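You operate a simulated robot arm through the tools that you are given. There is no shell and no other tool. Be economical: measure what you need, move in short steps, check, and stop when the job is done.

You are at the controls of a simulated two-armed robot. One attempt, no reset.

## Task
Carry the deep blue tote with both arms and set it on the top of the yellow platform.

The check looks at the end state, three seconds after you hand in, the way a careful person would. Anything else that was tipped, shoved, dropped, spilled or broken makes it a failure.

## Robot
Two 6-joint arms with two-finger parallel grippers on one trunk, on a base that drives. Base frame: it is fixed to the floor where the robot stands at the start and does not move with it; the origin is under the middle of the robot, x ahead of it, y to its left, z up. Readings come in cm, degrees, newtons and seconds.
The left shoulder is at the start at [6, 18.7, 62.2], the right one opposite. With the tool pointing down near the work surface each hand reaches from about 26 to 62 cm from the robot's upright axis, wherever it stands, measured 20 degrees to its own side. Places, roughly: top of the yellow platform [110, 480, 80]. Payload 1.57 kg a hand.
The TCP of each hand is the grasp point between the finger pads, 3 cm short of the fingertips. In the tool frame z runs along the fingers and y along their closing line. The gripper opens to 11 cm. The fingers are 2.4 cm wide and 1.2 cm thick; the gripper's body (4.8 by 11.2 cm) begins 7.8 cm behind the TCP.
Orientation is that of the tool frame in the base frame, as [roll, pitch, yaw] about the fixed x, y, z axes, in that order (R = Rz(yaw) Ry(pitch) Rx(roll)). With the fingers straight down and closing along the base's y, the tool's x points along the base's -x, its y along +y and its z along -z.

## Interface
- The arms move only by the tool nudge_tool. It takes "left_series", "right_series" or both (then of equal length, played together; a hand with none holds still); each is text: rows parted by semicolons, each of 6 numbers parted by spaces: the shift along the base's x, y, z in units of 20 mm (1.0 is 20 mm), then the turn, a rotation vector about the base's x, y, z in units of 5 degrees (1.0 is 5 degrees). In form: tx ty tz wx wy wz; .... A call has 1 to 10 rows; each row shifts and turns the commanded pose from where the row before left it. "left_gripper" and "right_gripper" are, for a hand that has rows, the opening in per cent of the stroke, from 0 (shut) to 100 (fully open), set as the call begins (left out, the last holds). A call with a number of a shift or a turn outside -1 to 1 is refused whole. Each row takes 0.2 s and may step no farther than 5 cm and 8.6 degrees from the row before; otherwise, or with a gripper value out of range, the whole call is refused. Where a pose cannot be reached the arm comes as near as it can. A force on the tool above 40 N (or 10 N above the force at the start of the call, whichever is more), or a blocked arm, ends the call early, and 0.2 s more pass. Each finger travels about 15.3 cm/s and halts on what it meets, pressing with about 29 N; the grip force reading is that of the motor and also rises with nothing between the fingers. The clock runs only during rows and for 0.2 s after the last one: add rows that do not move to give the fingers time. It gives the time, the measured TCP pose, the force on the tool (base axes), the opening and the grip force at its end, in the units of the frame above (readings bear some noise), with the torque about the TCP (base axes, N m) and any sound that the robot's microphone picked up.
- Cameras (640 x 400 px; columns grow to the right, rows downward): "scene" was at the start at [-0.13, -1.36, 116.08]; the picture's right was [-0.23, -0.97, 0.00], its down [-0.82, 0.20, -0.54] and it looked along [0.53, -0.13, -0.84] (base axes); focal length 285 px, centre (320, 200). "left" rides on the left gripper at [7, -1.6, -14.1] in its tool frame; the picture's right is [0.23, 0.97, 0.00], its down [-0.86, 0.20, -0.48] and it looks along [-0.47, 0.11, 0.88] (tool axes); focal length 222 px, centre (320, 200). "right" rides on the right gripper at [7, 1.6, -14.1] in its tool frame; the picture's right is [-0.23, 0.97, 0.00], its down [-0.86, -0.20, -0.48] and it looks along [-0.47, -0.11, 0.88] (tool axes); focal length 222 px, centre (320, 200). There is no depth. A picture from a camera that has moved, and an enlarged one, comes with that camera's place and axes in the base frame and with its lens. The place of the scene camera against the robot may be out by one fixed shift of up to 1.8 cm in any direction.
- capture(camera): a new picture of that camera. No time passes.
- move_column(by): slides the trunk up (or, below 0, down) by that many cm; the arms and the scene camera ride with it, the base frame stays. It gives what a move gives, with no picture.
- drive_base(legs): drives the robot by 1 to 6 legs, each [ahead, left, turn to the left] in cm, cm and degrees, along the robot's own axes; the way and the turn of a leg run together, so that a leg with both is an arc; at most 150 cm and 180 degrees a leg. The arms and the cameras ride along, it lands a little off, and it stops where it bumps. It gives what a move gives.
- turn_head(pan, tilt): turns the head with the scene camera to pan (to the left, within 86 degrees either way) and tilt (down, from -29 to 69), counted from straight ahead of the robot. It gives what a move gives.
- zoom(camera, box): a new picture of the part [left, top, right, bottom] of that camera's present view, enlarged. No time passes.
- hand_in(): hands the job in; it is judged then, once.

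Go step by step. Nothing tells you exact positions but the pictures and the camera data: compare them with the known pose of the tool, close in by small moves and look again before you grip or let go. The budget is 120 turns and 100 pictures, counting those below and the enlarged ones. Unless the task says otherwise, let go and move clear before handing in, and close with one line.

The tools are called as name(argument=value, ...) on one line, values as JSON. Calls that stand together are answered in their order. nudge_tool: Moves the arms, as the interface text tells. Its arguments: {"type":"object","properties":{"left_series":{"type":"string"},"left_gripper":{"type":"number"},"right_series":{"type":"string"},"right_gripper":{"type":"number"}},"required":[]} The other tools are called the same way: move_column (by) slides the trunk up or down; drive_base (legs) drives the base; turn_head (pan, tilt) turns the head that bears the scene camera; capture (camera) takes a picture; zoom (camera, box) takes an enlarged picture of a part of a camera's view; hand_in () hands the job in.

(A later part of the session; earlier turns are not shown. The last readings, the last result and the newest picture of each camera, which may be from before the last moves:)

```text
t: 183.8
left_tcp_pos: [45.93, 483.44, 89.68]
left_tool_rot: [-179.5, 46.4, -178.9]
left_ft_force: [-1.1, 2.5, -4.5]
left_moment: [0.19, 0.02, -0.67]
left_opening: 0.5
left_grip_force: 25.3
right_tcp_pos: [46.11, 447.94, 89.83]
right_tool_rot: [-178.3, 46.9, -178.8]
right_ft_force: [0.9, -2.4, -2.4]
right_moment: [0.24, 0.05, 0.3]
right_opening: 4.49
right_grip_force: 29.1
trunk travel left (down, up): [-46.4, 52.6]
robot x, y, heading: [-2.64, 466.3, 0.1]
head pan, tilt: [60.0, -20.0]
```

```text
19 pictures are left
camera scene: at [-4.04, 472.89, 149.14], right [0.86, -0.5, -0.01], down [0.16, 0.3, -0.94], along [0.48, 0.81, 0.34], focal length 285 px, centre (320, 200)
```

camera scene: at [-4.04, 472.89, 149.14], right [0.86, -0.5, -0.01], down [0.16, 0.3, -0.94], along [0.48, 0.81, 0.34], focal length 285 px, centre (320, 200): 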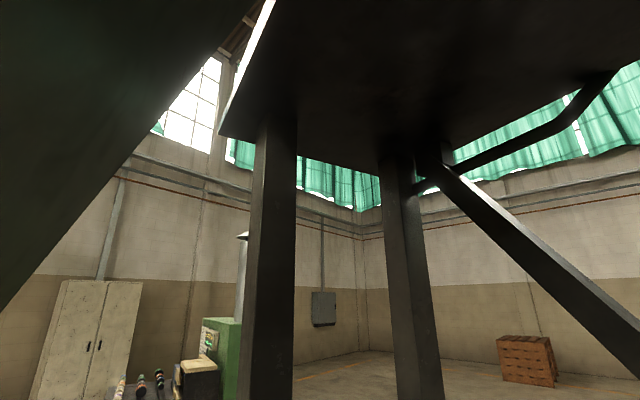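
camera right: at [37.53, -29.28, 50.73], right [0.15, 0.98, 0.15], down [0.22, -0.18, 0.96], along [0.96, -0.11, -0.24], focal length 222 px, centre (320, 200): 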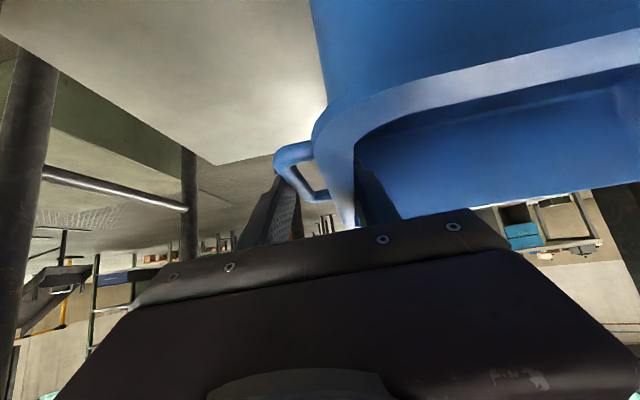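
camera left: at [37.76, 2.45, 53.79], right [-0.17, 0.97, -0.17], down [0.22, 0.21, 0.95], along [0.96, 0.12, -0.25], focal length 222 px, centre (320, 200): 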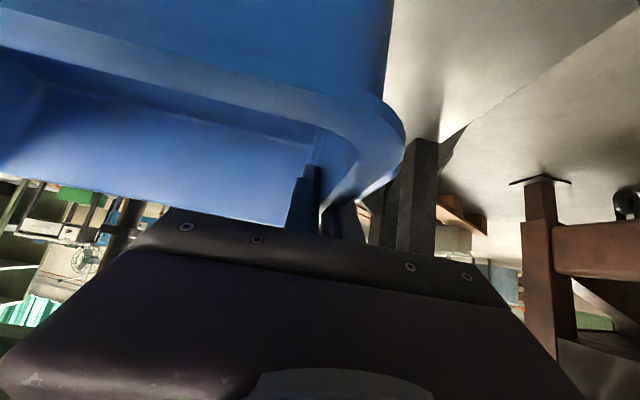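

Overhead a slab and motor hang higher than my head, so the contact is likely my rear mast against the leaning green press frame behind me. I'll lower until the tilt vanishes, creep forward 6.5 cm, and raise again.

move_column(by=-20)

drive_base(legs=[[6.5, 0, 0]])

move_column(by=20)

turn_head(pan=80, tilt=-10)

capture(camera="scene")

```text
t: 186.0
left_tcp_pos: [45.29, 483.47, 70.25]
left_tool_rot: [-179.4, 47.1, -179.0]
left_ft_force: [-1.9, 2.8, -5.1]
left_moment: [0.19, 0.02, -0.69]
left_opening: 0.51
left_grip_force: 25.0
right_tcp_pos: [45.35, 448.01, 70.43]
right_tool_rot: [-178.2, 47.5, -178.5]
right_ft_force: [0.8, -1.9, -1.8]
right_moment: [0.27, 0.04, 0.28]
right_opening: 4.48
right_grip_force: 28.7
trunk travel left (down, up): [-26.4, 72.6]
robot x, y, heading: [-2.47, 466.25, 0.0]
head pan, tilt: [60.0, -20.0]
```

```text
t: 187.0
left_tcp_pos: [51.79, 483.42, 70.16]
left_tool_rot: [-179.4, 46.9, -179.1]
left_ft_force: [-0.8, 2.2, -4.8]
left_moment: [0.2, 0.04, -0.66]
left_opening: 0.49
left_grip_force: 25.7
right_tcp_pos: [51.84, 447.91, 70.17]
right_tool_rot: [-178.2, 47.4, -178.8]
right_ft_force: [0.7, -2.1, -2.3]
right_moment: [0.24, 0.04, 0.3]
right_opening: 4.45
right_grip_force: 28.8
trunk travel left (down, up): [-26.4, 72.6]
robot x, y, heading: [4.07, 465.86, -0.4]
head pan, tilt: [60.0, -20.0]
```

```text
t: 189.2
left_tcp_pos: [51.69, 483.38, 90.17]
left_tool_rot: [-179.3, 46.9, -179.0]
left_ft_force: [-1.0, 2.7, -5.8]
left_moment: [0.17, 0.11, -0.64]
left_opening: 0.47
left_grip_force: 25.4
right_tcp_pos: [51.84, 448.02, 90.34]
right_tool_rot: [-178.2, 47.5, -178.7]
right_ft_force: [1.3, -1.7, -2.4]
right_moment: [0.22, -0.1, 0.27]
right_opening: 4.48
right_grip_force: 29.4
trunk travel left (down, up): [-46.4, 52.6]
robot x, y, heading: [4.11, 466.1, -0.3]
head pan, tilt: [60.0, -20.0]
```

```text
t: 190.0
left_tcp_pos: [51.66, 483.48, 90.25]
left_tool_rot: [-179.4, 47.0, -179.0]
left_ft_force: [-1.0, 1.3, -5.3]
left_moment: [0.19, 0.14, -0.7]
left_opening: 0.49
left_grip_force: 25.4
right_tcp_pos: [51.7, 447.95, 90.32]
right_tool_rot: [-178.3, 47.6, -178.8]
right_ft_force: [-0.1, -3.1, -2.8]
right_moment: [0.3, -0.08, 0.26]
right_opening: 4.48
right_grip_force: 28.7
trunk travel left (down, up): [-46.4, 52.6]
robot x, y, heading: [4.05, 466.06, -0.5]
head pan, tilt: [80.0, -10.0]
```

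```text
18 pictures are left
camera scene: at [-1.22, 474.65, 147.72], right [0.98, -0.18, 0.0], down [0.03, 0.17, -0.98], along [0.17, 0.97, 0.17], focal length 285 px, centre (320, 200)
```

scene: 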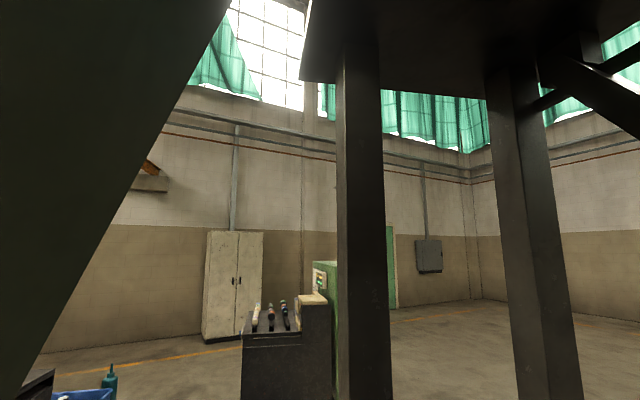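

No tilt now. Raise the last 6.5 cm and check.

move_column(by=6.5)

turn_head(pan=-25, tilt=25)

capture(camera="scene")

```text
t: 191.0
left_tcp_pos: [51.7, 483.45, 96.8]
left_tool_rot: [-179.4, 47.1, -179.0]
left_ft_force: [-1.2, 2.3, -5.0]
left_moment: [0.17, 0.14, -0.68]
left_opening: 0.49
left_grip_force: 25.6
right_tcp_pos: [51.74, 447.93, 96.92]
right_tool_rot: [-178.2, 47.5, -178.7]
right_ft_force: [2.2, -2.7, -1.2]
right_moment: [0.27, -0.03, 0.33]
right_opening: 4.48
right_grip_force: 29.4
trunk travel left (down, up): [-52.9, 46.1]
robot x, y, heading: [4.27, 466.26, -0.1]
head pan, tilt: [80.0, -10.0]
```

```text
t: 192.8
left_tcp_pos: [51.75, 483.37, 96.68]
left_tool_rot: [-179.5, 46.9, -179.0]
left_ft_force: [-0.4, 1.9, -4.2]
left_moment: [0.18, -0.01, -0.69]
left_opening: 0.48
left_grip_force: 24.9
right_tcp_pos: [51.68, 447.85, 96.87]
right_tool_rot: [-178.3, 47.5, -178.6]
right_ft_force: [1.1, -1.2, -2.8]
right_moment: [0.25, 0.1, 0.31]
right_opening: 4.45
right_grip_force: 28.9
trunk travel left (down, up): [-52.9, 46.1]
robot x, y, heading: [3.86, 465.93, -0.4]
head pan, tilt: [-25.0, 25.0]
```

```text
17 pictures are left
camera scene: at [5.62, 462.44, 148.66], right [-0.42, -0.91, 0.0], down [-0.38, 0.18, -0.91], along [0.82, -0.38, -0.42], focal length 285 px, centre (320, 200)
```

scene: 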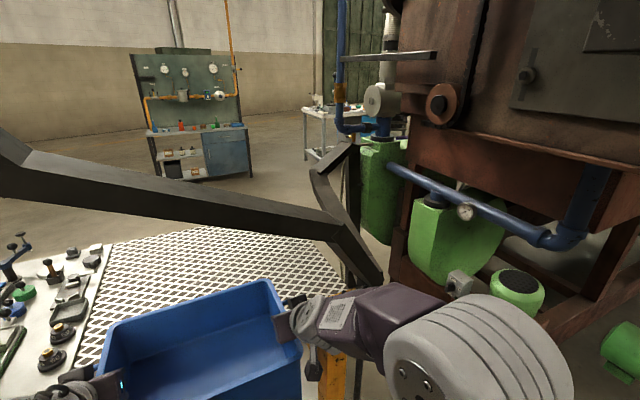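

My body must stay behind the tray, so I need the arms more extended (about 10 cm) and raised relative to the shoulders (so elbows pass below the tray). I trade column down for arms up step by step.

move_column(by=-6)

nudge_tool(left_series="0 0 0.5 0 0 0;0 0 0.5 0 0 0;0 0 0.5 0 0 0;0 0 0.5 0 0 0;0 0 0.5 0 0 0;0 0 0.5 0 0 0", right_series="0 0 0.5 0 0 0;0 0 0.5 0 0 0;0 0 0.5 0 0 0;0 0 0.5 0 0 0;0 0 0.5 0 0 0;0 0 0.5 0 0 0")

```text
t: 193.8
left_tcp_pos: [51.76, 483.38, 90.73]
left_tool_rot: [-179.4, 47.1, -179.0]
left_ft_force: [-0.1, 2.5, -4.9]
left_moment: [0.17, 0.0, -0.64]
left_opening: 0.51
left_grip_force: 24.8
right_tcp_pos: [51.62, 447.96, 90.68]
right_tool_rot: [-178.2, 47.4, -178.7]
right_ft_force: [1.2, -2.2, -3.0]
right_moment: [0.23, 0.09, 0.31]
right_opening: 4.45
right_grip_force: 29.2
trunk travel left (down, up): [-46.9, 52.1]
robot x, y, heading: [4.3, 465.98, -0.2]
head pan, tilt: [-25.0, 25.0]
```

```text
t: 194.9
left_tcp_pos: [51.81, 483.46, 92.03]
left_tool_rot: [-179.7, 47.1, -179.4]
left_ft_force: [-1.3, -0.3, -4.2]
left_moment: [-0.14, -0.37, -0.74]
left_opening: 0.48
left_grip_force: 25.0
left hand out of reach, approached as far as the arm can: row 1, 2, 3, 4, 5
right_tcp_pos: [51.81, 448.04, 91.88]
right_tool_rot: [-178.4, 47.5, -178.7]
right_ft_force: [1.5, -0.2, -3.3]
right_moment: [0.16, 0.51, 0.16]
right_opening: 4.49
right_grip_force: 29.0
right hand out of reach, approached as far as the arm can: row 1, 2, 3, 4, 5
trunk travel left (down, up): [-46.9, 52.1]
robot x, y, heading: [3.97, 466.03, -0.2]
head pan, tilt: [-25.0, 25.0]
stopped in row 5 (left hand): the force on the tool passed its limit at 42 N (the readings are from after the stop); the commanded pose is now the measured one
```

Nothing lost; the arms were at the edge of their range. Try again with smaller steps.

nudge_tool(left_series="0 0 0.3 0 0 0;0 0 0.3 0 0 0;0 0 0.3 0 0 0;0 0 0.3 0 0 0", right_series="0 0 0.3 0 0 0;0 0 0.3 0 0 0;0 0 0.3 0 0 0;0 0 0.3 0 0 0")

```text
t: 195.9
left_tcp_pos: [51.82, 483.34, 94.38]
left_tool_rot: [-179.6, 47.1, -179.4]
left_ft_force: [2.5, -28.8, -9.4]
left_moment: [0.83, 0.39, 0.36]
left_opening: 0.48
left_grip_force: 25.2
right_tcp_pos: [51.84, 448.02, 94.17]
right_tool_rot: [-178.6, 47.7, -178.7]
right_ft_force: [-3.5, 28.2, 3.3]
right_moment: [1.13, -0.29, 0.44]
right_opening: 4.46
right_grip_force: 29.1
right hand out of reach, approached as far as the arm can: row 2
trunk travel left (down, up): [-46.9, 52.1]
robot x, y, heading: [3.77, 466.18, -0.3]
head pan, tilt: [-25.0, 25.0]
```

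nudge_tool(left_series="0 -0.05 0.3 0 0 0;0 0 0.3 0 0 0;0 0 0.3 0 0 0;0 0 0.3 0 0 0;0 0 0.3 0 0 0;0 0 0.3 0 0 0", right_series="0 0.05 0.3 0 0 0;0 0 0.3 0 0 0;0 0 0.3 0 0 0;0 0 0.3 0 0 0;0 0 0.3 0 0 0;0 0 0.3 0 0 0")

move_column(by=-7)

```text
t: 197.5
left_tcp_pos: [51.82, 483.56, 97.9]
left_tool_rot: [179.9, 46.9, -179.5]
left_ft_force: [0.8, -0.7, -6.6]
left_moment: [0.72, -0.57, -0.16]
left_opening: 0.52
left_grip_force: 24.4
right_tcp_pos: [51.6, 448.22, 97.26]
right_tool_rot: [-177.4, 47.4, -178.6]
right_ft_force: [-0.1, 0.3, -0.8]
right_moment: [0.26, 0.67, 0.43]
right_opening: 4.52
right_grip_force: 29.3
right hand out of reach, approached as far as the arm can: row 5
trunk travel left (down, up): [-46.9, 52.1]
robot x, y, heading: [3.83, 466.27, -0.4]
head pan, tilt: [-25.0, 25.0]
stopped in row 6 (left hand): the force on the tool passed its limit at 42 N (the readings are from after the stop); the commanded pose is now the measured one
```

```text
t: 198.6
left_tcp_pos: [51.73, 483.51, 91.06]
left_tool_rot: [-180.0, 47.1, -179.2]
left_ft_force: [1.0, 4.7, -6.2]
left_moment: [0.82, 0.09, -0.02]
left_opening: 0.51
left_grip_force: 24.9
right_tcp_pos: [51.65, 448.32, 90.53]
right_tool_rot: [-177.6, 47.6, -178.6]
right_ft_force: [-0.7, -3.9, 0.7]
right_moment: [0.29, -0.05, 0.38]
right_opening: 4.48
right_grip_force: 28.7
trunk travel left (down, up): [-39.9, 59.1]
robot x, y, heading: [3.97, 466.06, -0.1]
head pan, tilt: [-25.0, 25.0]
```

nudge_tool(left_series="0 0 0.3 0 0 0;0 0 0.3 0 0 0;0 0 0.3 0 0 0;0 0 0.3 0 0 0;0 0 0.3 0 0 0;0 0 0.3 0 0 0;0 0 0.3 0 0 0;0 0 0.3 0 0 0", right_series="0 0 0.33 0 0 0;0 0 0.33 0 0 0;0 0 0.33 0 0 0;0 0 0.33 0 0 0;0 0 0.33 0 0 0;0 0 0.33 0 0 0;0 0 0.3 0 0 0;0 0 0.3 0 0 0")

capture(camera="scene")

```text
t: 199.6
left_tcp_pos: [51.54, 483.84, 93.36]
left_tool_rot: [179.8, 46.9, -179.4]
left_ft_force: [-0.6, -0.3, -4.7]
left_moment: [0.09, -0.53, -0.79]
left_opening: 0.53
left_grip_force: 25.2
right_tcp_pos: [51.58, 448.43, 92.89]
right_tool_rot: [-176.7, 47.4, -178.5]
right_ft_force: [0.1, -1.0, -2.5]
right_moment: [0.28, 0.61, 0.48]
right_opening: 4.52
right_grip_force: 29.0
right hand out of reach, approached as far as the arm can: row 4
trunk travel left (down, up): [-39.9, 59.1]
robot x, y, heading: [3.84, 466.14, -0.1]
head pan, tilt: [-25.0, 25.0]
stopped in row 5 (left hand): the force on the tool passed its limit at 44 N (the readings are from after the stop); the commanded pose is now the measured one
```

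```text
16 pictures are left
camera scene: at [5.61, 462.44, 135.65], right [-0.43, -0.91, 0.0], down [-0.38, 0.18, -0.91], along [0.82, -0.39, -0.42], focal length 285 px, centre (320, 200)
```

scene: 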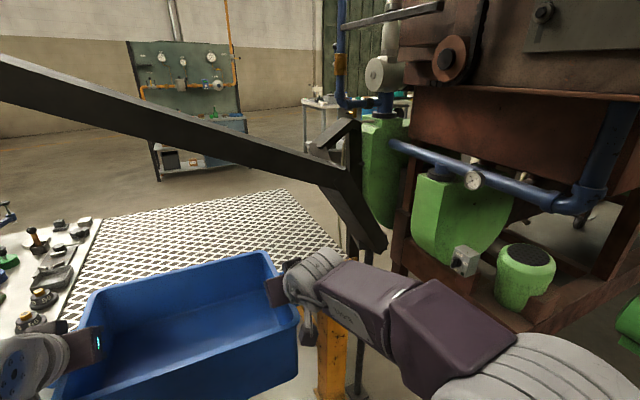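

The elbows have dropped relative to the hands. Raise the column 3.5 cm for clearance and begin extending forward 5 cm over the platform edge.

move_column(by=3.5)

nudge_tool(left_series="0.3 0 0 0 0 0;0.3 0 0 0 0 0;0.3 0 0 0 0 0;0.3 0 0 0 0 0;0.3 0 0 0 0 0;0.3 0 0 0 0 0;0.3 0 0 0 0 0;0.3 0 0 0 0 0", right_series="0.3 0 0 0 0 0;0.3 0 0 0 0 0;0.3 0 0 0 0 0;0.3 0 0 0 0 0;0.3 0 0 0 0 0;0.3 0 0 0 0 0;0.3 0 0 0 0 0;0.3 0 0 0 0 0")

```text
t: 200.4
left_tcp_pos: [51.69, 483.9, 96.93]
left_tool_rot: [179.7, 47.0, -179.4]
left_ft_force: [-0.8, 3.7, -4.3]
left_moment: [0.09, -0.02, -0.79]
left_opening: 0.51
left_grip_force: 25.3
right_tcp_pos: [51.65, 448.47, 96.46]
right_tool_rot: [-176.8, 47.3, -178.6]
right_ft_force: [-0.2, -3.5, -2.7]
right_moment: [0.21, 0.08, 0.51]
right_opening: 4.5
right_grip_force: 29.0
trunk travel left (down, up): [-43.4, 55.6]
robot x, y, heading: [4.18, 466.24, -0.2]
head pan, tilt: [-25.0, 25.0]
```

```text
t: 202.2
left_tcp_pos: [56.53, 483.89, 96.88]
left_tool_rot: [179.8, 46.9, -179.3]
left_ft_force: [-0.7, -1.4, -6.2]
left_moment: [0.31, -0.06, -0.59]
left_opening: 0.57
left_grip_force: 25.5
right_tcp_pos: [56.38, 448.58, 96.38]
right_tool_rot: [-176.5, 47.4, -178.6]
right_ft_force: [0.4, 1.1, 0.3]
right_moment: [0.54, 0.14, 0.43]
right_opening: 4.51
right_grip_force: 28.7
trunk travel left (down, up): [-43.4, 55.6]
robot x, y, heading: [4.4, 466.22, -0.2]
head pan, tilt: [-25.0, 25.0]
```

Smooth. Extend another 7 cm.

nudge_tool(left_series="0.35 0 0 0 0 0;0.35 0 0 0 0 0;0.35 0 0 0 0 0;0.35 0 0 0 0 0;0.35 0 0 0 0 0;0.35 0 0 0 0 0;0.35 0 0 0 0 0;0.35 0 0 0 0 0;0.35 0 0 0 0 0;0.35 0 0 0 0 0", right_series="0.35 0 0 0 0 0;0.35 0 0 0 0 0;0.35 0 0 0 0 0;0.35 0 0 0 0 0;0.35 0 0 0 0 0;0.35 0 0 0 0 0;0.35 0 0 0 0 0;0.35 0 0 0 0 0;0.35 0 0 0 0 0;0.35 0 0 0 0 0")

capture(camera="scene")

```text
t: 204.0
left_tcp_pos: [61.85, 484.06, 96.78]
left_tool_rot: [179.6, 46.8, -179.4]
left_ft_force: [-2.3, 2.1, -2.8]
left_moment: [-0.08, -0.27, -1.01]
left_opening: 0.54
left_grip_force: 25.7
right_tcp_pos: [61.68, 448.75, 95.91]
right_tool_rot: [-175.8, 47.3, -178.3]
right_ft_force: [1.2, -1.2, -3.7]
right_moment: [0.24, 0.35, 0.42]
right_opening: 4.58
right_grip_force: 28.6
right hand out of reach, approached as far as the arm can: row 4, 7
trunk travel left (down, up): [-43.4, 55.6]
robot x, y, heading: [4.1, 465.93, -0.1]
head pan, tilt: [-25.0, 25.0]
stopped in row 8 (right hand): the force on the tool passed its limit at 42 N (the readings are from after the stop); the commanded pose is now the measured one
```

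```text
15 pictures are left
camera scene: at [5.67, 462.44, 139.15], right [-0.42, -0.91, 0.0], down [-0.38, 0.18, -0.91], along [0.82, -0.39, -0.42], focal length 285 px, centre (320, 200)
```

scene: 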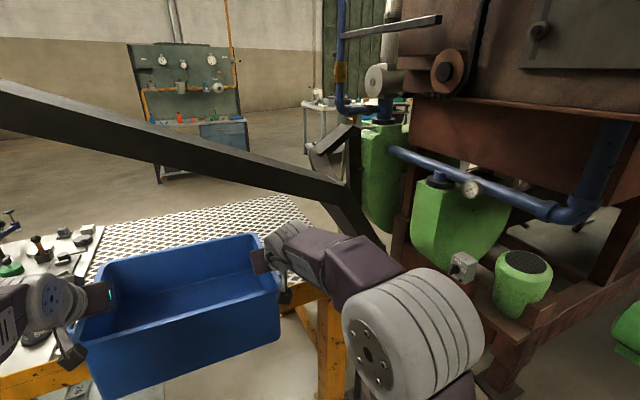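

The tote's front is over the platform edge (edge x≈67, z≈80.4). The elbows still need to be lower to pass beneath the tray, so I level the right side and interleave small arms-up / column-down steps.

nudge_tool(left_series="0 0 0 0 0 0;0 0 0 0 0 0;0 0 0 0 0 0;0 0 0.2 0 0 0;0 0 0.2 0 0 0;0 0 0.2 0 0 0", right_series="0 -0.05 0.2 0 0 0;0 -0.05 0.2 -0.2 0 0;0 0 0 -0.2 0 0;0 0 0.2 0 0 0;0 0 0.2 0 0 0;0 0 0.2 0 0 0")

move_column(by=-1.2)

```text
t: 205.4
left_tcp_pos: [61.82, 484.09, 98.1]
left_tool_rot: [179.7, 46.9, -179.2]
left_ft_force: [-2.7, -15.0, -3.1]
left_moment: [-0.78, 0.45, -1.5]
left_opening: 0.55
left_grip_force: 25.6
right_tcp_pos: [61.59, 448.66, 98.13]
right_tool_rot: [-173.1, 47.5, -176.3]
right_ft_force: [2.3, 15.5, -5.1]
right_moment: [0.62, -0.37, 0.37]
right_opening: 4.58
right_grip_force: 28.8
trunk travel left (down, up): [-43.4, 55.6]
robot x, y, heading: [4.28, 466.02, -0.2]
head pan, tilt: [-25.0, 25.0]
```

```text
t: 206.0
left_tcp_pos: [61.77, 483.89, 96.99]
left_tool_rot: [179.7, 46.9, -179.4]
left_ft_force: [-2.8, -23.0, -4.5]
left_moment: [-0.75, 0.22, -1.48]
left_opening: 0.57
left_grip_force: 25.5
right_tcp_pos: [61.51, 448.7, 96.87]
right_tool_rot: [-173.1, 47.6, -176.3]
right_ft_force: [2.4, 23.0, -1.7]
right_moment: [0.99, -0.15, 0.65]
right_opening: 4.58
right_grip_force: 29.3
trunk travel left (down, up): [-42.2, 56.8]
robot x, y, heading: [4.36, 465.6, -0.3]
head pan, tilt: [-25.0, 25.0]
```

The small roll correction went the wrong way; I undo it while continuing the up/down trade.

nudge_tool(left_series="0 -0.04 0 0 0 0;0 0 0 0 0 0;0 0 0.2 0 0 0;0 0 0.2 0 0 0;0 0 0.2 0 0 0;0 0 0.2 0 0 0", right_series="0 0.04 0 0.2 0 0;0 0 0 0.2 0 0;0 0 0.2 0.2 0 0;0 0 0.2 0 0 0;0 0 0.2 0 0 0;0 0 0.2 0 0 0")

move_column(by=-1.6)

nudge_tool(left_series="0 0 0.2 0 0 0;0 0 0.2 0 0 0;0 0 0.2 0 0 0;0 0 0.2 0 0 0", right_series="0 0 0.2 0 0 0;0 0 0.2 0 0 0;0 0 0.2 0 0 0;0 0 0.2 0 0 0")

```text
t: 207.0
left_tcp_pos: [61.68, 484.46, 97.5]
left_tool_rot: [178.9, 46.8, -179.4]
left_ft_force: [-2.9, 2.6, -2.3]
left_moment: [-0.68, -0.17, -1.63]
left_opening: 0.63
left_grip_force: 26.1
right_tcp_pos: [61.23, 449.1, 96.88]
right_tool_rot: [-176.2, 47.3, -179.6]
right_ft_force: [3.6, -2.3, -4.9]
right_moment: [0.24, 0.28, 0.54]
right_opening: 4.56
right_grip_force: 28.3
right hand out of reach, approached as far as the arm can: row 3
trunk travel left (down, up): [-42.2, 56.8]
robot x, y, heading: [4.45, 465.91, -0.2]
head pan, tilt: [-25.0, 25.0]
stopped in row 4 (left hand): the force on the tool passed its limit at 44 N (the readings are from after the stop); the commanded pose is now the measured one
```

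```text
t: 207.6
left_tcp_pos: [61.66, 484.44, 96.04]
left_tool_rot: [178.9, 47.0, -179.2]
left_ft_force: [-4.2, 3.4, -2.7]
left_moment: [-0.64, 0.05, -1.69]
left_opening: 0.64
left_grip_force: 26.1
right_tcp_pos: [61.22, 449.24, 95.37]
right_tool_rot: [-176.2, 47.5, -179.6]
right_ft_force: [3.7, -4.0, -5.2]
right_moment: [0.15, 0.04, 0.36]
right_opening: 4.54
right_grip_force: 28.9
trunk travel left (down, up): [-40.6, 58.4]
robot x, y, heading: [4.12, 465.67, 0.0]
head pan, tilt: [-25.0, 25.0]
```

```text
t: 208.6
left_tcp_pos: [61.72, 484.58, 97.58]
left_tool_rot: [178.9, 46.9, -179.2]
left_ft_force: [-3.0, 16.1, -1.5]
left_moment: [-0.74, -0.1, -1.65]
left_opening: 0.66
left_grip_force: 25.3
right_tcp_pos: [61.25, 449.23, 96.83]
right_tool_rot: [-175.6, 47.6, -179.4]
right_ft_force: [3.9, -16.5, -4.6]
right_moment: [0.05, 0.19, 0.47]
right_opening: 4.56
right_grip_force: 28.9
trunk travel left (down, up): [-40.6, 58.4]
robot x, y, heading: [4.32, 465.88, -0.3]
head pan, tilt: [-25.0, 25.0]
```

The left opening crept from 0.49 to 0.66 cm, which hints at slight sliding toward the rim. I check the grips.

capture(camera="left")

capture(camera="right")

turn_head(pan=0, tilt=38)

capture(camera="scene")

```text
14 pictures are left
camera left: at [46.79, 482.29, 102.07], right [-0.18, 0.97, -0.15], down [0.23, 0.19, 0.95], along [0.96, 0.14, -0.26], focal length 222 px, centre (320, 200)
```

left: 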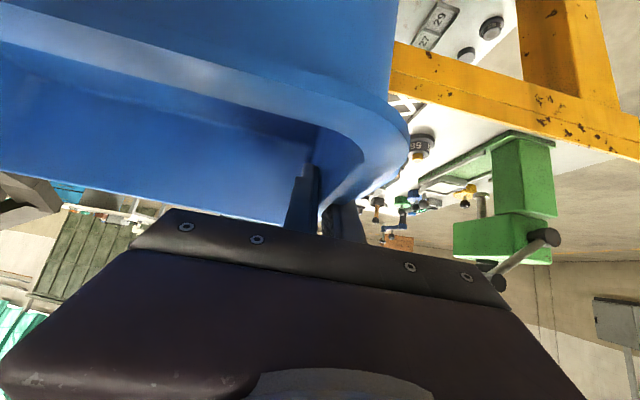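

```text
13 pictures are left
camera right: at [46.27, 451.79, 101.14], right [0.2, 0.97, 0.12], down [0.22, -0.16, 0.96], along [0.96, -0.17, -0.24], focal length 222 px, centre (320, 200)
```

right: 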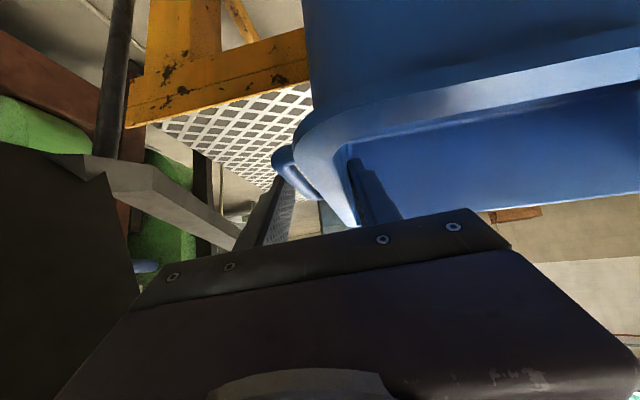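

```text
t: 209.5
left_tcp_pos: [61.65, 484.5, 97.53]
left_tool_rot: [179.0, 46.9, -179.3]
left_ft_force: [-4.0, 27.5, -0.2]
left_moment: [-0.72, -0.02, -1.66]
left_opening: 0.63
left_grip_force: 26.0
right_tcp_pos: [61.23, 449.14, 96.92]
right_tool_rot: [-175.6, 47.6, -179.7]
right_ft_force: [3.5, -27.2, -6.9]
right_moment: [-0.28, 0.12, 0.29]
right_opening: 4.58
right_grip_force: 29.3
trunk travel left (down, up): [-40.6, 58.4]
robot x, y, heading: [3.59, 465.75, -0.4]
head pan, tilt: [0.0, 38.0]
```

```text
12 pictures are left
camera scene: at [5.93, 466.32, 134.32], right [0.0, -1.0, 0.0], down [-0.62, 0.0, -0.79], along [0.79, 0.0, -0.62], focal length 285 px, centre (320, 200)
```

scene: 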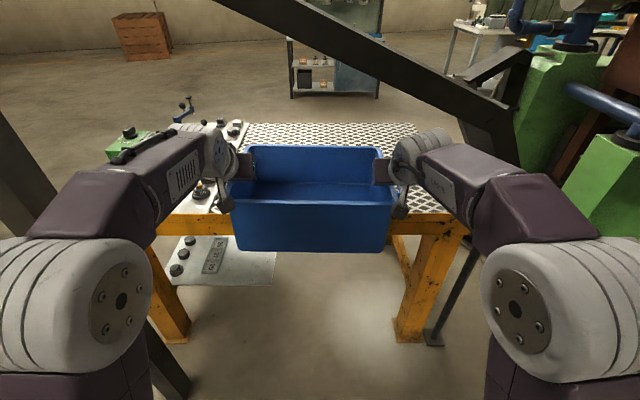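

The grips are sound. To get my right elbow under the higher part of the tray I shift left ~14 cm while turning 8° right, tote 3 cm above the platform top; then check.

nudge_tool(left_series="0 0.05 0 0 0 0;0 0 0 0 0 0", right_series="0 -0.05 0.2 0 0 0;0 0 0 0 0 0")

drive_base(legs=[[0, 7, -4], [0, 7, -4]])

capture(camera="scene")

```text
t: 210.1
left_tcp_pos: [61.77, 484.49, 97.55]
left_tool_rot: [178.9, 46.8, -179.3]
left_ft_force: [-3.7, 24.2, -0.7]
left_moment: [-0.69, -0.4, -1.66]
left_opening: 0.69
left_grip_force: 26.4
right_tcp_pos: [61.27, 449.17, 97.34]
right_tool_rot: [-175.6, 47.6, -179.7]
right_ft_force: [3.8, -24.1, -6.5]
right_moment: [-0.22, 0.49, 0.34]
right_opening: 4.59
right_grip_force: 29.3
trunk travel left (down, up): [-40.6, 58.4]
robot x, y, heading: [4.33, 466.22, -0.2]
head pan, tilt: [0.0, 38.0]
```

```text
t: 211.7
left_tcp_pos: [64.75, 490.15, 97.56]
left_tool_rot: [179.1, 46.9, 172.6]
left_ft_force: [-0.7, 24.9, -0.3]
left_moment: [-0.72, 0.32, -1.69]
left_opening: 0.67
left_grip_force: 26.1
right_tcp_pos: [59.24, 455.36, 97.31]
right_tool_rot: [-175.5, 47.5, 172.5]
right_ft_force: [1.3, -23.3, -7.0]
right_moment: [-0.23, -0.04, 0.18]
right_opening: 4.55
right_grip_force: 29.4
trunk travel left (down, up): [-40.6, 58.4]
robot x, y, heading: [5.19, 479.78, -8.2]
head pan, tilt: [0.0, 38.0]
```

```text
11 pictures are left
camera scene: at [6.95, 480.03, 134.32], right [-0.14, -0.99, 0.0], down [-0.61, 0.09, -0.79], along [0.78, -0.11, -0.62], focal length 285 px, centre (320, 200)
```

scene: 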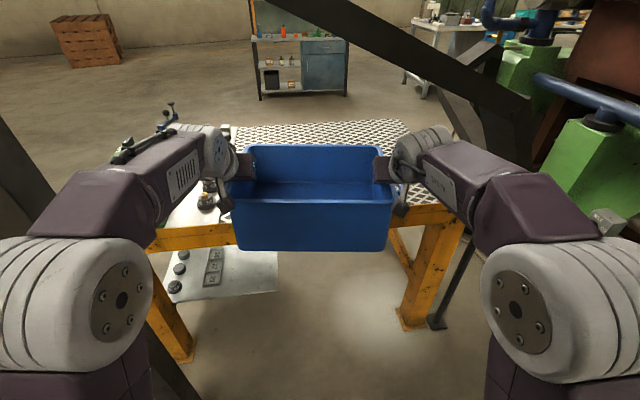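

Clearances are a few cm on both sides. I lower 1.6 cm (tote bottom ≈1.5–2 cm above the platform), creep forward 9 cm, and look toward the right elbow.

move_column(by=-1.6)

drive_base(legs=[[9, 0, 0]])

turn_head(pan=-35, tilt=28)

capture(camera="scene")

```text
t: 212.3
left_tcp_pos: [64.75, 490.14, 95.96]
left_tool_rot: [178.9, 46.9, 172.5]
left_ft_force: [-4.2, 3.1, -1.6]
left_moment: [-0.67, 0.24, -1.64]
left_opening: 0.63
left_grip_force: 25.6
right_tcp_pos: [59.23, 455.13, 95.66]
right_tool_rot: [-175.7, 47.6, 172.3]
right_ft_force: [2.8, -3.2, -4.8]
right_moment: [0.09, -0.09, 0.39]
right_opening: 4.56
right_grip_force: 29.3
trunk travel left (down, up): [-39.0, 60.0]
robot x, y, heading: [5.27, 480.2, -8.5]
head pan, tilt: [0.0, 38.0]
```

```text
t: 213.4
left_tcp_pos: [73.78, 488.85, 95.8]
left_tool_rot: [179.0, 46.7, 172.5]
left_ft_force: [-3.5, 5.5, -2.6]
left_moment: [-0.68, 0.22, -1.7]
left_opening: 0.64
left_grip_force: 26.4
right_tcp_pos: [68.23, 453.85, 95.77]
right_tool_rot: [-175.7, 47.7, 172.3]
right_ft_force: [3.3, -4.9, -4.8]
right_moment: [0.26, -0.03, 0.41]
right_opening: 4.57
right_grip_force: 29.2
trunk travel left (down, up): [-39.0, 60.0]
robot x, y, heading: [14.2, 478.71, -8.5]
head pan, tilt: [0.0, 38.0]
```

```text
t: 214.4
left_tcp_pos: [73.62, 488.81, 95.75]
left_tool_rot: [179.0, 46.8, 172.5]
left_ft_force: [-3.5, 1.9, -2.1]
left_moment: [-0.66, 0.2, -1.65]
left_opening: 0.64
left_grip_force: 25.7
right_tcp_pos: [68.21, 453.94, 95.8]
right_tool_rot: [-175.8, 47.6, 172.3]
right_ft_force: [2.7, -2.8, -4.7]
right_moment: [0.19, -0.05, 0.47]
right_opening: 4.58
right_grip_force: 29.2
trunk travel left (down, up): [-39.0, 60.0]
robot x, y, heading: [13.7, 478.66, -8.1]
head pan, tilt: [-35.0, 28.0]
```

```text
10 pictures are left
camera scene: at [13.93, 473.56, 134.27], right [-0.69, -0.73, 0.0], down [-0.34, 0.32, -0.88], along [0.64, -0.6, -0.47], focal length 285 px, centre (320, 200)
```

scene: 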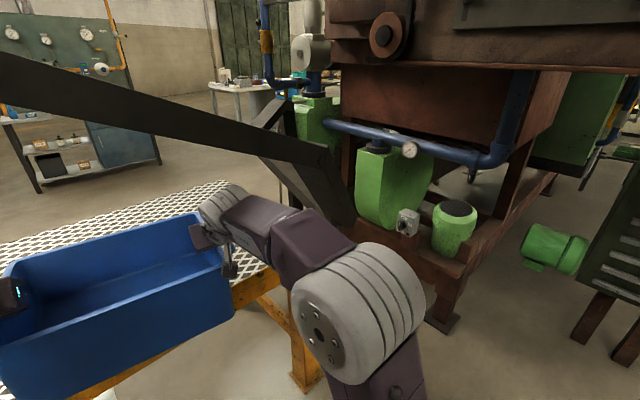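

The elbow will pass about 3–6 cm under the tray. Go on 11.5 cm in two short legs.

drive_base(legs=[[6, 0, 0]])

drive_base(legs=[[5.5, 0, 0]])

turn_head(pan=0, tilt=45)

capture(camera="scene")

```text
t: 215.4
left_tcp_pos: [79.7, 487.85, 95.74]
left_tool_rot: [179.0, 46.7, 172.5]
left_ft_force: [-3.2, 2.5, -2.7]
left_moment: [-0.7, 0.22, -1.65]
left_opening: 0.67
left_grip_force: 26.0
right_tcp_pos: [74.25, 452.95, 95.72]
right_tool_rot: [-175.7, 47.5, 172.2]
right_ft_force: [3.7, -3.0, -5.5]
right_moment: [0.37, -0.1, 0.4]
right_opening: 4.57
right_grip_force: 28.2
trunk travel left (down, up): [-39.0, 60.0]
robot x, y, heading: [19.71, 478.22, -8.2]
head pan, tilt: [-35.0, 28.0]
```

```text
t: 216.4
left_tcp_pos: [85.21, 487.06, 95.73]
left_tool_rot: [178.9, 46.6, 172.4]
left_ft_force: [-3.4, 1.6, -1.7]
left_moment: [-0.67, 0.18, -1.67]
left_opening: 0.64
left_grip_force: 25.9
right_tcp_pos: [79.74, 452.17, 95.7]
right_tool_rot: [-175.7, 47.5, 172.2]
right_ft_force: [4.4, -0.9, -5.1]
right_moment: [0.19, -0.01, 0.46]
right_opening: 4.56
right_grip_force: 28.6
trunk travel left (down, up): [-39.0, 60.0]
robot x, y, heading: [25.18, 476.86, -8.3]
head pan, tilt: [-35.0, 28.0]
```

```text
t: 217.4
left_tcp_pos: [84.96, 487.19, 95.91]
left_tool_rot: [178.9, 46.7, 172.4]
left_ft_force: [-2.7, 1.8, -3.3]
left_moment: [-0.64, 0.19, -1.68]
left_opening: 0.65
left_grip_force: 26.1
right_tcp_pos: [79.49, 452.14, 95.65]
right_tool_rot: [-175.7, 47.5, 172.2]
right_ft_force: [2.5, -1.0, -4.0]
right_moment: [0.21, -0.03, 0.43]
right_opening: 4.56
right_grip_force: 29.6
trunk travel left (down, up): [-39.0, 60.0]
robot x, y, heading: [25.3, 477.3, -8.3]
head pan, tilt: [0.0, 45.0]
```

```text
9 pictures are left
camera scene: at [26.66, 476.97, 131.7], right [-0.15, -0.99, 0.0], down [-0.7, 0.1, -0.71], along [0.7, -0.1, -0.71], focal length 285 px, centre (320, 200)
```

scene: 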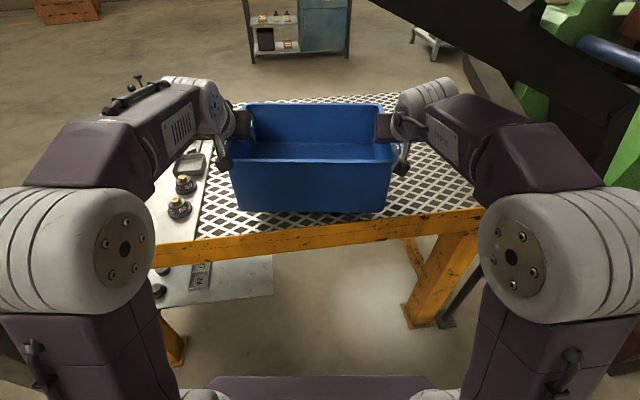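

The tote is wholly over the free platform top, clear of the tools. Lower gently and watch the forces.

move_column(by=-1.2)

move_column(by=-0.6)

```text
t: 218.0
left_tcp_pos: [84.89, 487.04, 94.71]
left_tool_rot: [178.9, 46.8, 172.4]
left_ft_force: [-3.1, 2.3, -3.2]
left_moment: [-0.67, 0.19, -1.69]
left_opening: 0.67
left_grip_force: 26.4
right_tcp_pos: [79.63, 452.2, 94.55]
right_tool_rot: [-175.8, 47.5, 172.2]
right_ft_force: [2.8, -2.3, -4.6]
right_moment: [0.32, -0.04, 0.49]
right_opening: 4.55
right_grip_force: 29.5
trunk travel left (down, up): [-37.8, 61.2]
robot x, y, heading: [24.92, 476.99, -8.6]
head pan, tilt: [0.0, 45.0]
```

```text
t: 218.5
left_tcp_pos: [84.94, 487.09, 94.05]
left_tool_rot: [178.9, 46.8, 172.4]
left_ft_force: [-3.3, 2.3, -3.0]
left_moment: [-0.65, 0.18, -1.66]
left_opening: 0.67
left_grip_force: 26.2
right_tcp_pos: [79.46, 452.19, 93.91]
right_tool_rot: [-175.6, 47.5, 172.2]
right_ft_force: [3.6, -1.7, -4.8]
right_moment: [0.31, -0.06, 0.4]
right_opening: 4.56
right_grip_force: 29.2
trunk travel left (down, up): [-37.2, 61.8]
robot x, y, heading: [25.37, 477.42, -8.4]
head pan, tilt: [0.0, 45.0]
```

move_column(by=-0.6)

move_column(by=-0.5)

zoom(camera="scene", box=[180, 80, 440, 260])

```text
t: 219.1
left_tcp_pos: [85.03, 486.99, 93.45]
left_tool_rot: [179.0, 46.7, 172.4]
left_ft_force: [-2.0, 2.2, -1.9]
left_moment: [-0.63, 0.25, -1.67]
left_opening: 0.64
left_grip_force: 26.4
right_tcp_pos: [79.49, 452.15, 93.28]
right_tool_rot: [-175.7, 47.6, 172.2]
right_ft_force: [2.7, -1.2, -4.1]
right_moment: [0.28, -0.07, 0.44]
right_opening: 4.56
right_grip_force: 28.4
trunk travel left (down, up): [-36.6, 62.4]
robot x, y, heading: [25.28, 477.29, -8.4]
head pan, tilt: [0.0, 45.0]
```

```text
t: 219.6
left_tcp_pos: [84.98, 487.04, 92.97]
left_tool_rot: [178.9, 46.7, 172.4]
left_ft_force: [-2.7, 2.3, -2.5]
left_moment: [-0.63, 0.26, -1.66]
left_opening: 0.64
left_grip_force: 25.8
right_tcp_pos: [79.5, 452.19, 92.86]
right_tool_rot: [-175.7, 47.6, 172.2]
right_ft_force: [3.9, -2.0, -4.1]
right_moment: [0.36, -0.04, 0.4]
right_opening: 4.55
right_grip_force: 29.1
trunk travel left (down, up): [-36.1, 62.9]
robot x, y, heading: [25.58, 476.94, -8.4]
head pan, tilt: [0.0, 45.0]
```

```text
2.22 times, centred on (310, 170) of scene
camera zoom: at [26.63, 476.98, 128.79], right [-0.15, -0.99, 0.0], down [-0.7, 0.1, -0.71], along [0.7, -0.1, -0.71], focal length 633 px, centre (342, 267)
```

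zoom: 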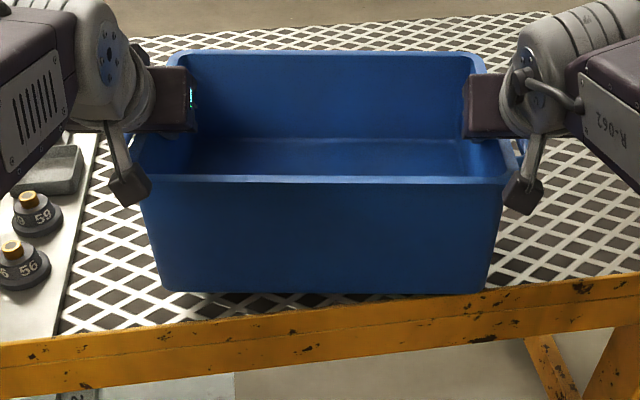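

The near-right bottom corner is only about at the platform's front edge. I raise 1.2 cm and move 6 cm further in.

move_column(by=1.2)

drive_base(legs=[[6, 0, 0]])

zoom(camera="scene", box=[160, 80, 480, 280])

```text
t: 220.2
left_tcp_pos: [85.02, 487.0, 94.19]
left_tool_rot: [179.0, 46.7, 172.4]
left_ft_force: [-3.6, 1.5, -2.4]
left_moment: [-0.67, 0.17, -1.65]
left_opening: 0.65
left_grip_force: 25.8
right_tcp_pos: [79.52, 452.17, 93.95]
right_tool_rot: [-175.5, 47.6, 172.2]
right_ft_force: [3.1, -1.9, -3.9]
right_moment: [0.31, -0.08, 0.44]
right_opening: 4.55
right_grip_force: 29.0
trunk travel left (down, up): [-37.3, 61.7]
robot x, y, heading: [25.25, 477.17, -8.6]
head pan, tilt: [0.0, 45.0]
```

```text
t: 221.2
left_tcp_pos: [91.09, 486.26, 94.07]
left_tool_rot: [179.1, 46.7, 172.5]
left_ft_force: [-3.6, 0.9, -3.3]
left_moment: [-0.69, 0.16, -1.64]
left_opening: 0.64
left_grip_force: 26.2
right_tcp_pos: [85.68, 451.34, 93.96]
right_tool_rot: [-175.6, 47.5, 172.3]
right_ft_force: [3.4, -1.8, -5.3]
right_moment: [0.29, -0.01, 0.48]
right_opening: 4.56
right_grip_force: 29.1
trunk travel left (down, up): [-37.3, 61.7]
robot x, y, heading: [31.46, 476.02, -8.4]
head pan, tilt: [0.0, 45.0]
```

```text
2.00 times, centred on (320, 180) of scene
camera zoom: at [32.82, 476.08, 129.99], right [-0.14, -0.99, 0.0], down [-0.7, 0.1, -0.71], along [0.7, -0.1, -0.71], focal length 570 px, centre (320, 240)
```

zoom: 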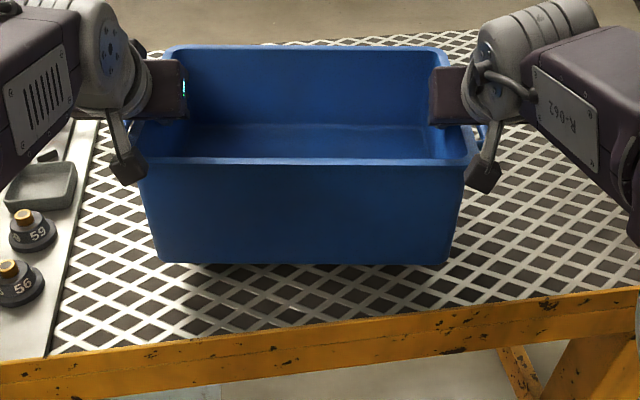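

Good margins all round now. Lower again until the forces show contact.

move_column(by=-1.2)

move_column(by=-0.5)

move_column(by=-0.5)

```text
t: 221.8
left_tcp_pos: [90.99, 486.34, 93.03]
left_tool_rot: [179.0, 46.6, 172.6]
left_ft_force: [-4.3, 1.8, -2.0]
left_moment: [-0.72, 0.21, -1.67]
left_opening: 0.65
left_grip_force: 26.0
right_tcp_pos: [85.45, 451.42, 92.82]
right_tool_rot: [-175.5, 47.6, 172.3]
right_ft_force: [3.1, -1.3, -5.3]
right_moment: [0.11, -0.02, 0.35]
right_opening: 4.57
right_grip_force: 28.8
trunk travel left (down, up): [-36.1, 62.9]
robot x, y, heading: [31.63, 476.35, -8.1]
head pan, tilt: [0.0, 45.0]
```

```text
t: 222.3
left_tcp_pos: [90.97, 486.3, 92.44]
left_tool_rot: [178.9, 46.7, 172.6]
left_ft_force: [-3.4, 2.2, -1.9]
left_moment: [-0.67, 0.17, -1.67]
left_opening: 0.63
left_grip_force: 26.3
right_tcp_pos: [85.46, 451.35, 92.32]
right_tool_rot: [-175.7, 47.6, 172.2]
right_ft_force: [3.4, -1.4, -4.9]
right_moment: [0.23, -0.04, 0.44]
right_opening: 4.54
right_grip_force: 29.2
trunk travel left (down, up): [-35.6, 63.4]
robot x, y, heading: [30.87, 476.06, -8.4]
head pan, tilt: [0.0, 45.0]
```

```text
t: 222.9
left_tcp_pos: [91.02, 486.25, 91.93]
left_tool_rot: [178.9, 46.7, 172.5]
left_ft_force: [-3.4, 1.5, -2.1]
left_moment: [-0.66, 0.19, -1.61]
left_opening: 0.65
left_grip_force: 26.2
right_tcp_pos: [85.49, 451.38, 91.94]
right_tool_rot: [-175.7, 47.6, 172.3]
right_ft_force: [3.2, -0.7, -4.0]
right_moment: [0.34, -0.02, 0.44]
right_opening: 4.56
right_grip_force: 29.2
trunk travel left (down, up): [-35.1, 63.9]
robot x, y, heading: [31.28, 476.19, -8.5]
head pan, tilt: [0.0, 45.0]
```

move_column(by=-0.6)

move_column(by=-0.6)

zoom(camera="scene", box=[160, 80, 480, 280])

```text
t: 223.4
left_tcp_pos: [90.95, 486.14, 91.38]
left_tool_rot: [178.9, 46.6, 172.5]
left_ft_force: [-3.2, 1.8, -2.9]
left_moment: [-0.67, 0.22, -1.66]
left_opening: 0.63
left_grip_force: 26.4
right_tcp_pos: [85.5, 451.38, 91.26]
right_tool_rot: [-175.5, 47.5, 172.3]
right_ft_force: [2.7, -1.9, -3.4]
right_moment: [0.31, -0.04, 0.4]
right_opening: 4.56
right_grip_force: 29.0
trunk travel left (down, up): [-34.5, 64.5]
robot x, y, heading: [31.2, 476.27, -8.0]
head pan, tilt: [0.0, 45.0]
```

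```text
t: 224.0
left_tcp_pos: [90.94, 486.25, 90.86]
left_tool_rot: [178.9, 46.6, 172.5]
left_ft_force: [-4.0, 1.0, -2.9]
left_moment: [-0.61, 0.21, -1.61]
left_opening: 0.67
left_grip_force: 26.0
right_tcp_pos: [85.42, 451.38, 90.55]
right_tool_rot: [-175.5, 47.6, 172.3]
right_ft_force: [2.8, -1.0, -4.4]
right_moment: [0.32, -0.1, 0.42]
right_opening: 4.57
right_grip_force: 29.7
trunk travel left (down, up): [-33.9, 65.1]
robot x, y, heading: [31.46, 476.47, -8.5]
head pan, tilt: [0.0, 45.0]
```

```text
2.00 times, centred on (320, 180) of scene
camera zoom: at [32.62, 476.1, 126.59], right [-0.14, -0.99, 0.0], down [-0.7, 0.1, -0.71], along [0.7, -0.1, -0.71], focal length 570 px, centre (320, 240)
```

zoom: 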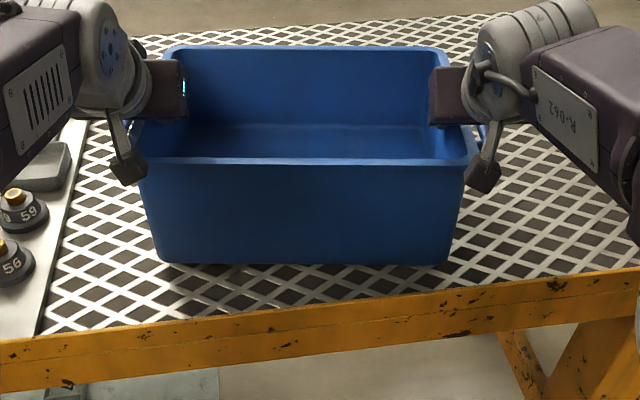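

Still no contact; the top must be a little lower than noted. Keep lowering in small steps.

move_column(by=-0.7)

move_column(by=-0.7)

move_column(by=-0.7)

```text
t: 224.5
left_tcp_pos: [90.95, 486.24, 90.14]
left_tool_rot: [178.9, 46.7, 172.5]
left_ft_force: [-2.8, 2.0, -3.1]
left_moment: [-0.65, 0.24, -1.67]
left_opening: 0.63
left_grip_force: 26.4
right_tcp_pos: [85.37, 451.43, 89.84]
right_tool_rot: [-175.5, 47.6, 172.3]
right_ft_force: [2.5, -2.2, -4.1]
right_moment: [0.35, -0.08, 0.55]
right_opening: 4.53
right_grip_force: 28.8
trunk travel left (down, up): [-33.2, 65.8]
robot x, y, heading: [31.06, 476.41, -8.1]
head pan, tilt: [0.0, 45.0]
```

```text
t: 225.1
left_tcp_pos: [90.86, 486.27, 89.67]
left_tool_rot: [179.0, 46.9, 172.5]
left_ft_force: [-2.9, 3.1, 0.5]
left_moment: [-0.79, -0.69, -1.61]
left_opening: 0.69
left_grip_force: 26.5
right_tcp_pos: [85.31, 451.47, 89.67]
right_tool_rot: [-175.7, 48.0, 172.3]
right_ft_force: [0.7, -3.3, 13.7]
right_moment: [0.13, -0.78, 0.53]
right_opening: 4.58
right_grip_force: 29.1
trunk travel left (down, up): [-32.5, 66.5]
robot x, y, heading: [31.58, 476.19, -8.3]
head pan, tilt: [0.0, 45.0]
```

```text
t: 225.6
left_tcp_pos: [90.74, 486.3, 89.21]
left_tool_rot: [179.0, 47.3, 172.5]
left_ft_force: [3.6, 7.6, 18.4]
left_moment: [-0.8, 0.2, -1.82]
left_opening: 0.71
left_grip_force: 26.8
right_tcp_pos: [85.08, 451.37, 89.05]
right_tool_rot: [-175.6, 48.1, 172.3]
right_ft_force: [1.1, -6.0, 24.7]
right_moment: [0.17, -0.17, 0.71]
right_opening: 4.65
right_grip_force: 28.9
trunk travel left (down, up): [-31.8, 67.2]
robot x, y, heading: [31.09, 475.99, -8.4]
head pan, tilt: [0.0, 45.0]
```

Contact is made and slightly over-pressed. I relieve 0.7 cm, then open: left only a little (its outer finger sits inside the loop), right wider.

move_column(by=0.7)

nudge_tool(left_series="0 0 0 0 0 0;0 0 0 0 0 0;0 0 0 0 0 0", right_series="0 0 0 0 0 0;0 0 0 0 0 0;0 0 0 0 0 0", left_gripper=16, right_gripper=62)

zoom(camera="left", box=[220, 80, 460, 260])

zoom(camera="right", box=[200, 80, 440, 260])

```text
t: 226.2
left_tcp_pos: [90.85, 486.26, 89.18]
left_tool_rot: [178.9, 46.5, 172.6]
left_ft_force: [-2.6, 8.3, -2.4]
left_moment: [-0.85, -0.09, -1.72]
left_opening: 0.7
left_grip_force: 26.5
right_tcp_pos: [85.41, 451.34, 88.93]
right_tool_rot: [-175.6, 47.3, 172.2]
right_ft_force: [-0.8, -8.6, 0.9]
right_moment: [0.37, -0.44, 0.5]
right_opening: 4.63
right_grip_force: 28.7
trunk travel left (down, up): [-32.5, 66.5]
robot x, y, heading: [31.4, 476.0, -8.2]
head pan, tilt: [0.0, 45.0]
```

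```text
t: 227.0
left_tcp_pos: [90.91, 486.32, 89.46]
left_tool_rot: [179.0, 46.8, 172.5]
left_ft_force: [0.2, 0.0, 0.3]
left_moment: [-0.02, 0.01, 0.0]
left_opening: 1.7
left_grip_force: 0.1
right_tcp_pos: [85.42, 451.35, 89.1]
right_tool_rot: [-175.7, 47.6, 172.3]
right_ft_force: [-0.4, -0.6, 0.3]
right_moment: [0.06, 0.02, -0.02]
right_opening: 6.82
right_grip_force: 0.2
trunk travel left (down, up): [-32.5, 66.5]
robot x, y, heading: [31.6, 476.31, -8.3]
head pan, tilt: [0.0, 45.0]
```

```text
2.22 times, centred on (340, 170) of left
camera zoom: at [75.88, 486.25, 93.92], right [-0.04, 0.99, -0.15], down [0.26, 0.16, 0.95], along [0.97, 0.0, -0.26], focal length 494 px, centre (276, 267)
```

zoom: 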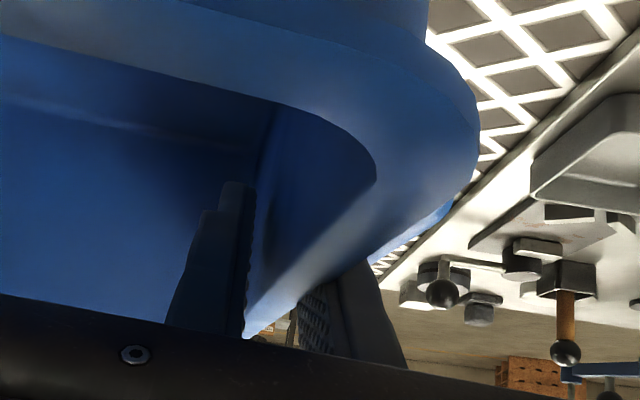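

```text
2.22 times, centred on (320, 170) of right
camera zoom: at [71.0, 456.1, 93.44], right [0.34, 0.93, 0.12], down [0.19, -0.19, 0.96], along [0.92, -0.3, -0.24], focal length 494 px, centre (320, 267)
```

zoom: 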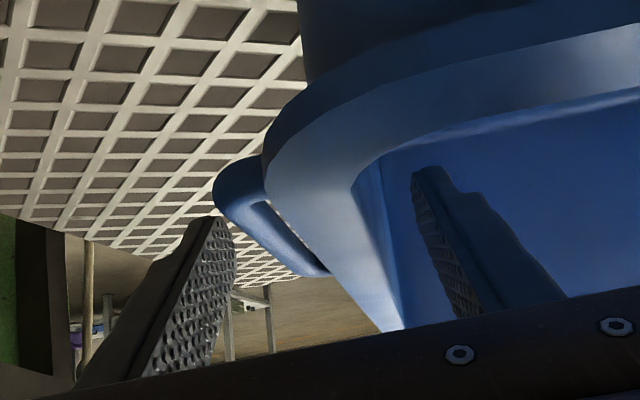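

Both hands are free of the tote. Raise straight up in two steps, watching for tilt or forces.

move_column(by=3.5)

move_column(by=3.3)

capture(camera="scene")

```text
t: 227.8
left_tcp_pos: [90.93, 486.28, 93.02]
left_tool_rot: [179.1, 46.8, 172.5]
left_ft_force: [0.6, -0.2, -0.7]
left_moment: [0.03, 0.02, -0.01]
left_opening: 1.78
left_grip_force: 0.1
right_tcp_pos: [85.44, 451.34, 92.86]
right_tool_rot: [-175.6, 47.6, 172.4]
right_ft_force: [0.1, -0.2, 0.0]
right_moment: [0.0, 0.01, 0.04]
right_opening: 6.8
right_grip_force: 0.1
trunk travel left (down, up): [-36.0, 63.0]
robot x, y, heading: [30.97, 475.98, -8.2]
head pan, tilt: [0.0, 45.0]
```

```text
t: 228.6
left_tcp_pos: [90.99, 486.33, 96.16]
left_tool_rot: [179.0, 46.8, 172.5]
left_ft_force: [-0.2, 0.2, 0.1]
left_moment: [-0.04, 0.01, -0.01]
left_opening: 1.77
left_grip_force: 0.2
right_tcp_pos: [85.5, 451.36, 96.14]
right_tool_rot: [-175.5, 47.7, 172.3]
right_ft_force: [-0.5, -0.5, -0.1]
right_moment: [0.0, -0.02, 0.01]
right_opening: 6.81
right_grip_force: 0.0
trunk travel left (down, up): [-39.3, 59.7]
robot x, y, heading: [31.56, 475.86, -8.5]
head pan, tilt: [0.0, 45.0]
```

```text
3 pictures are left
camera scene: at [32.56, 476.11, 132.0], right [-0.14, -0.99, 0.0], down [-0.7, 0.1, -0.71], along [0.7, -0.1, -0.71], focal length 285 px, centre (320, 200)
```

scene: 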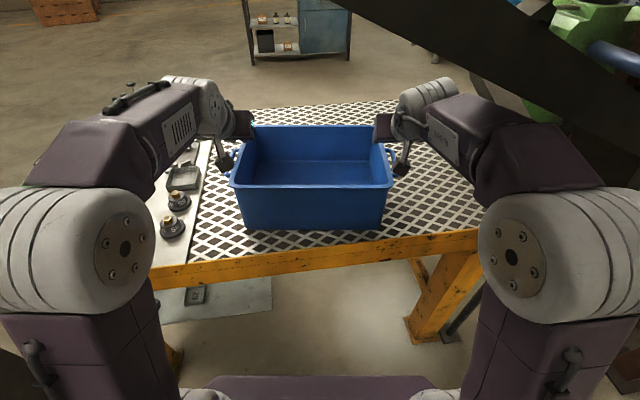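

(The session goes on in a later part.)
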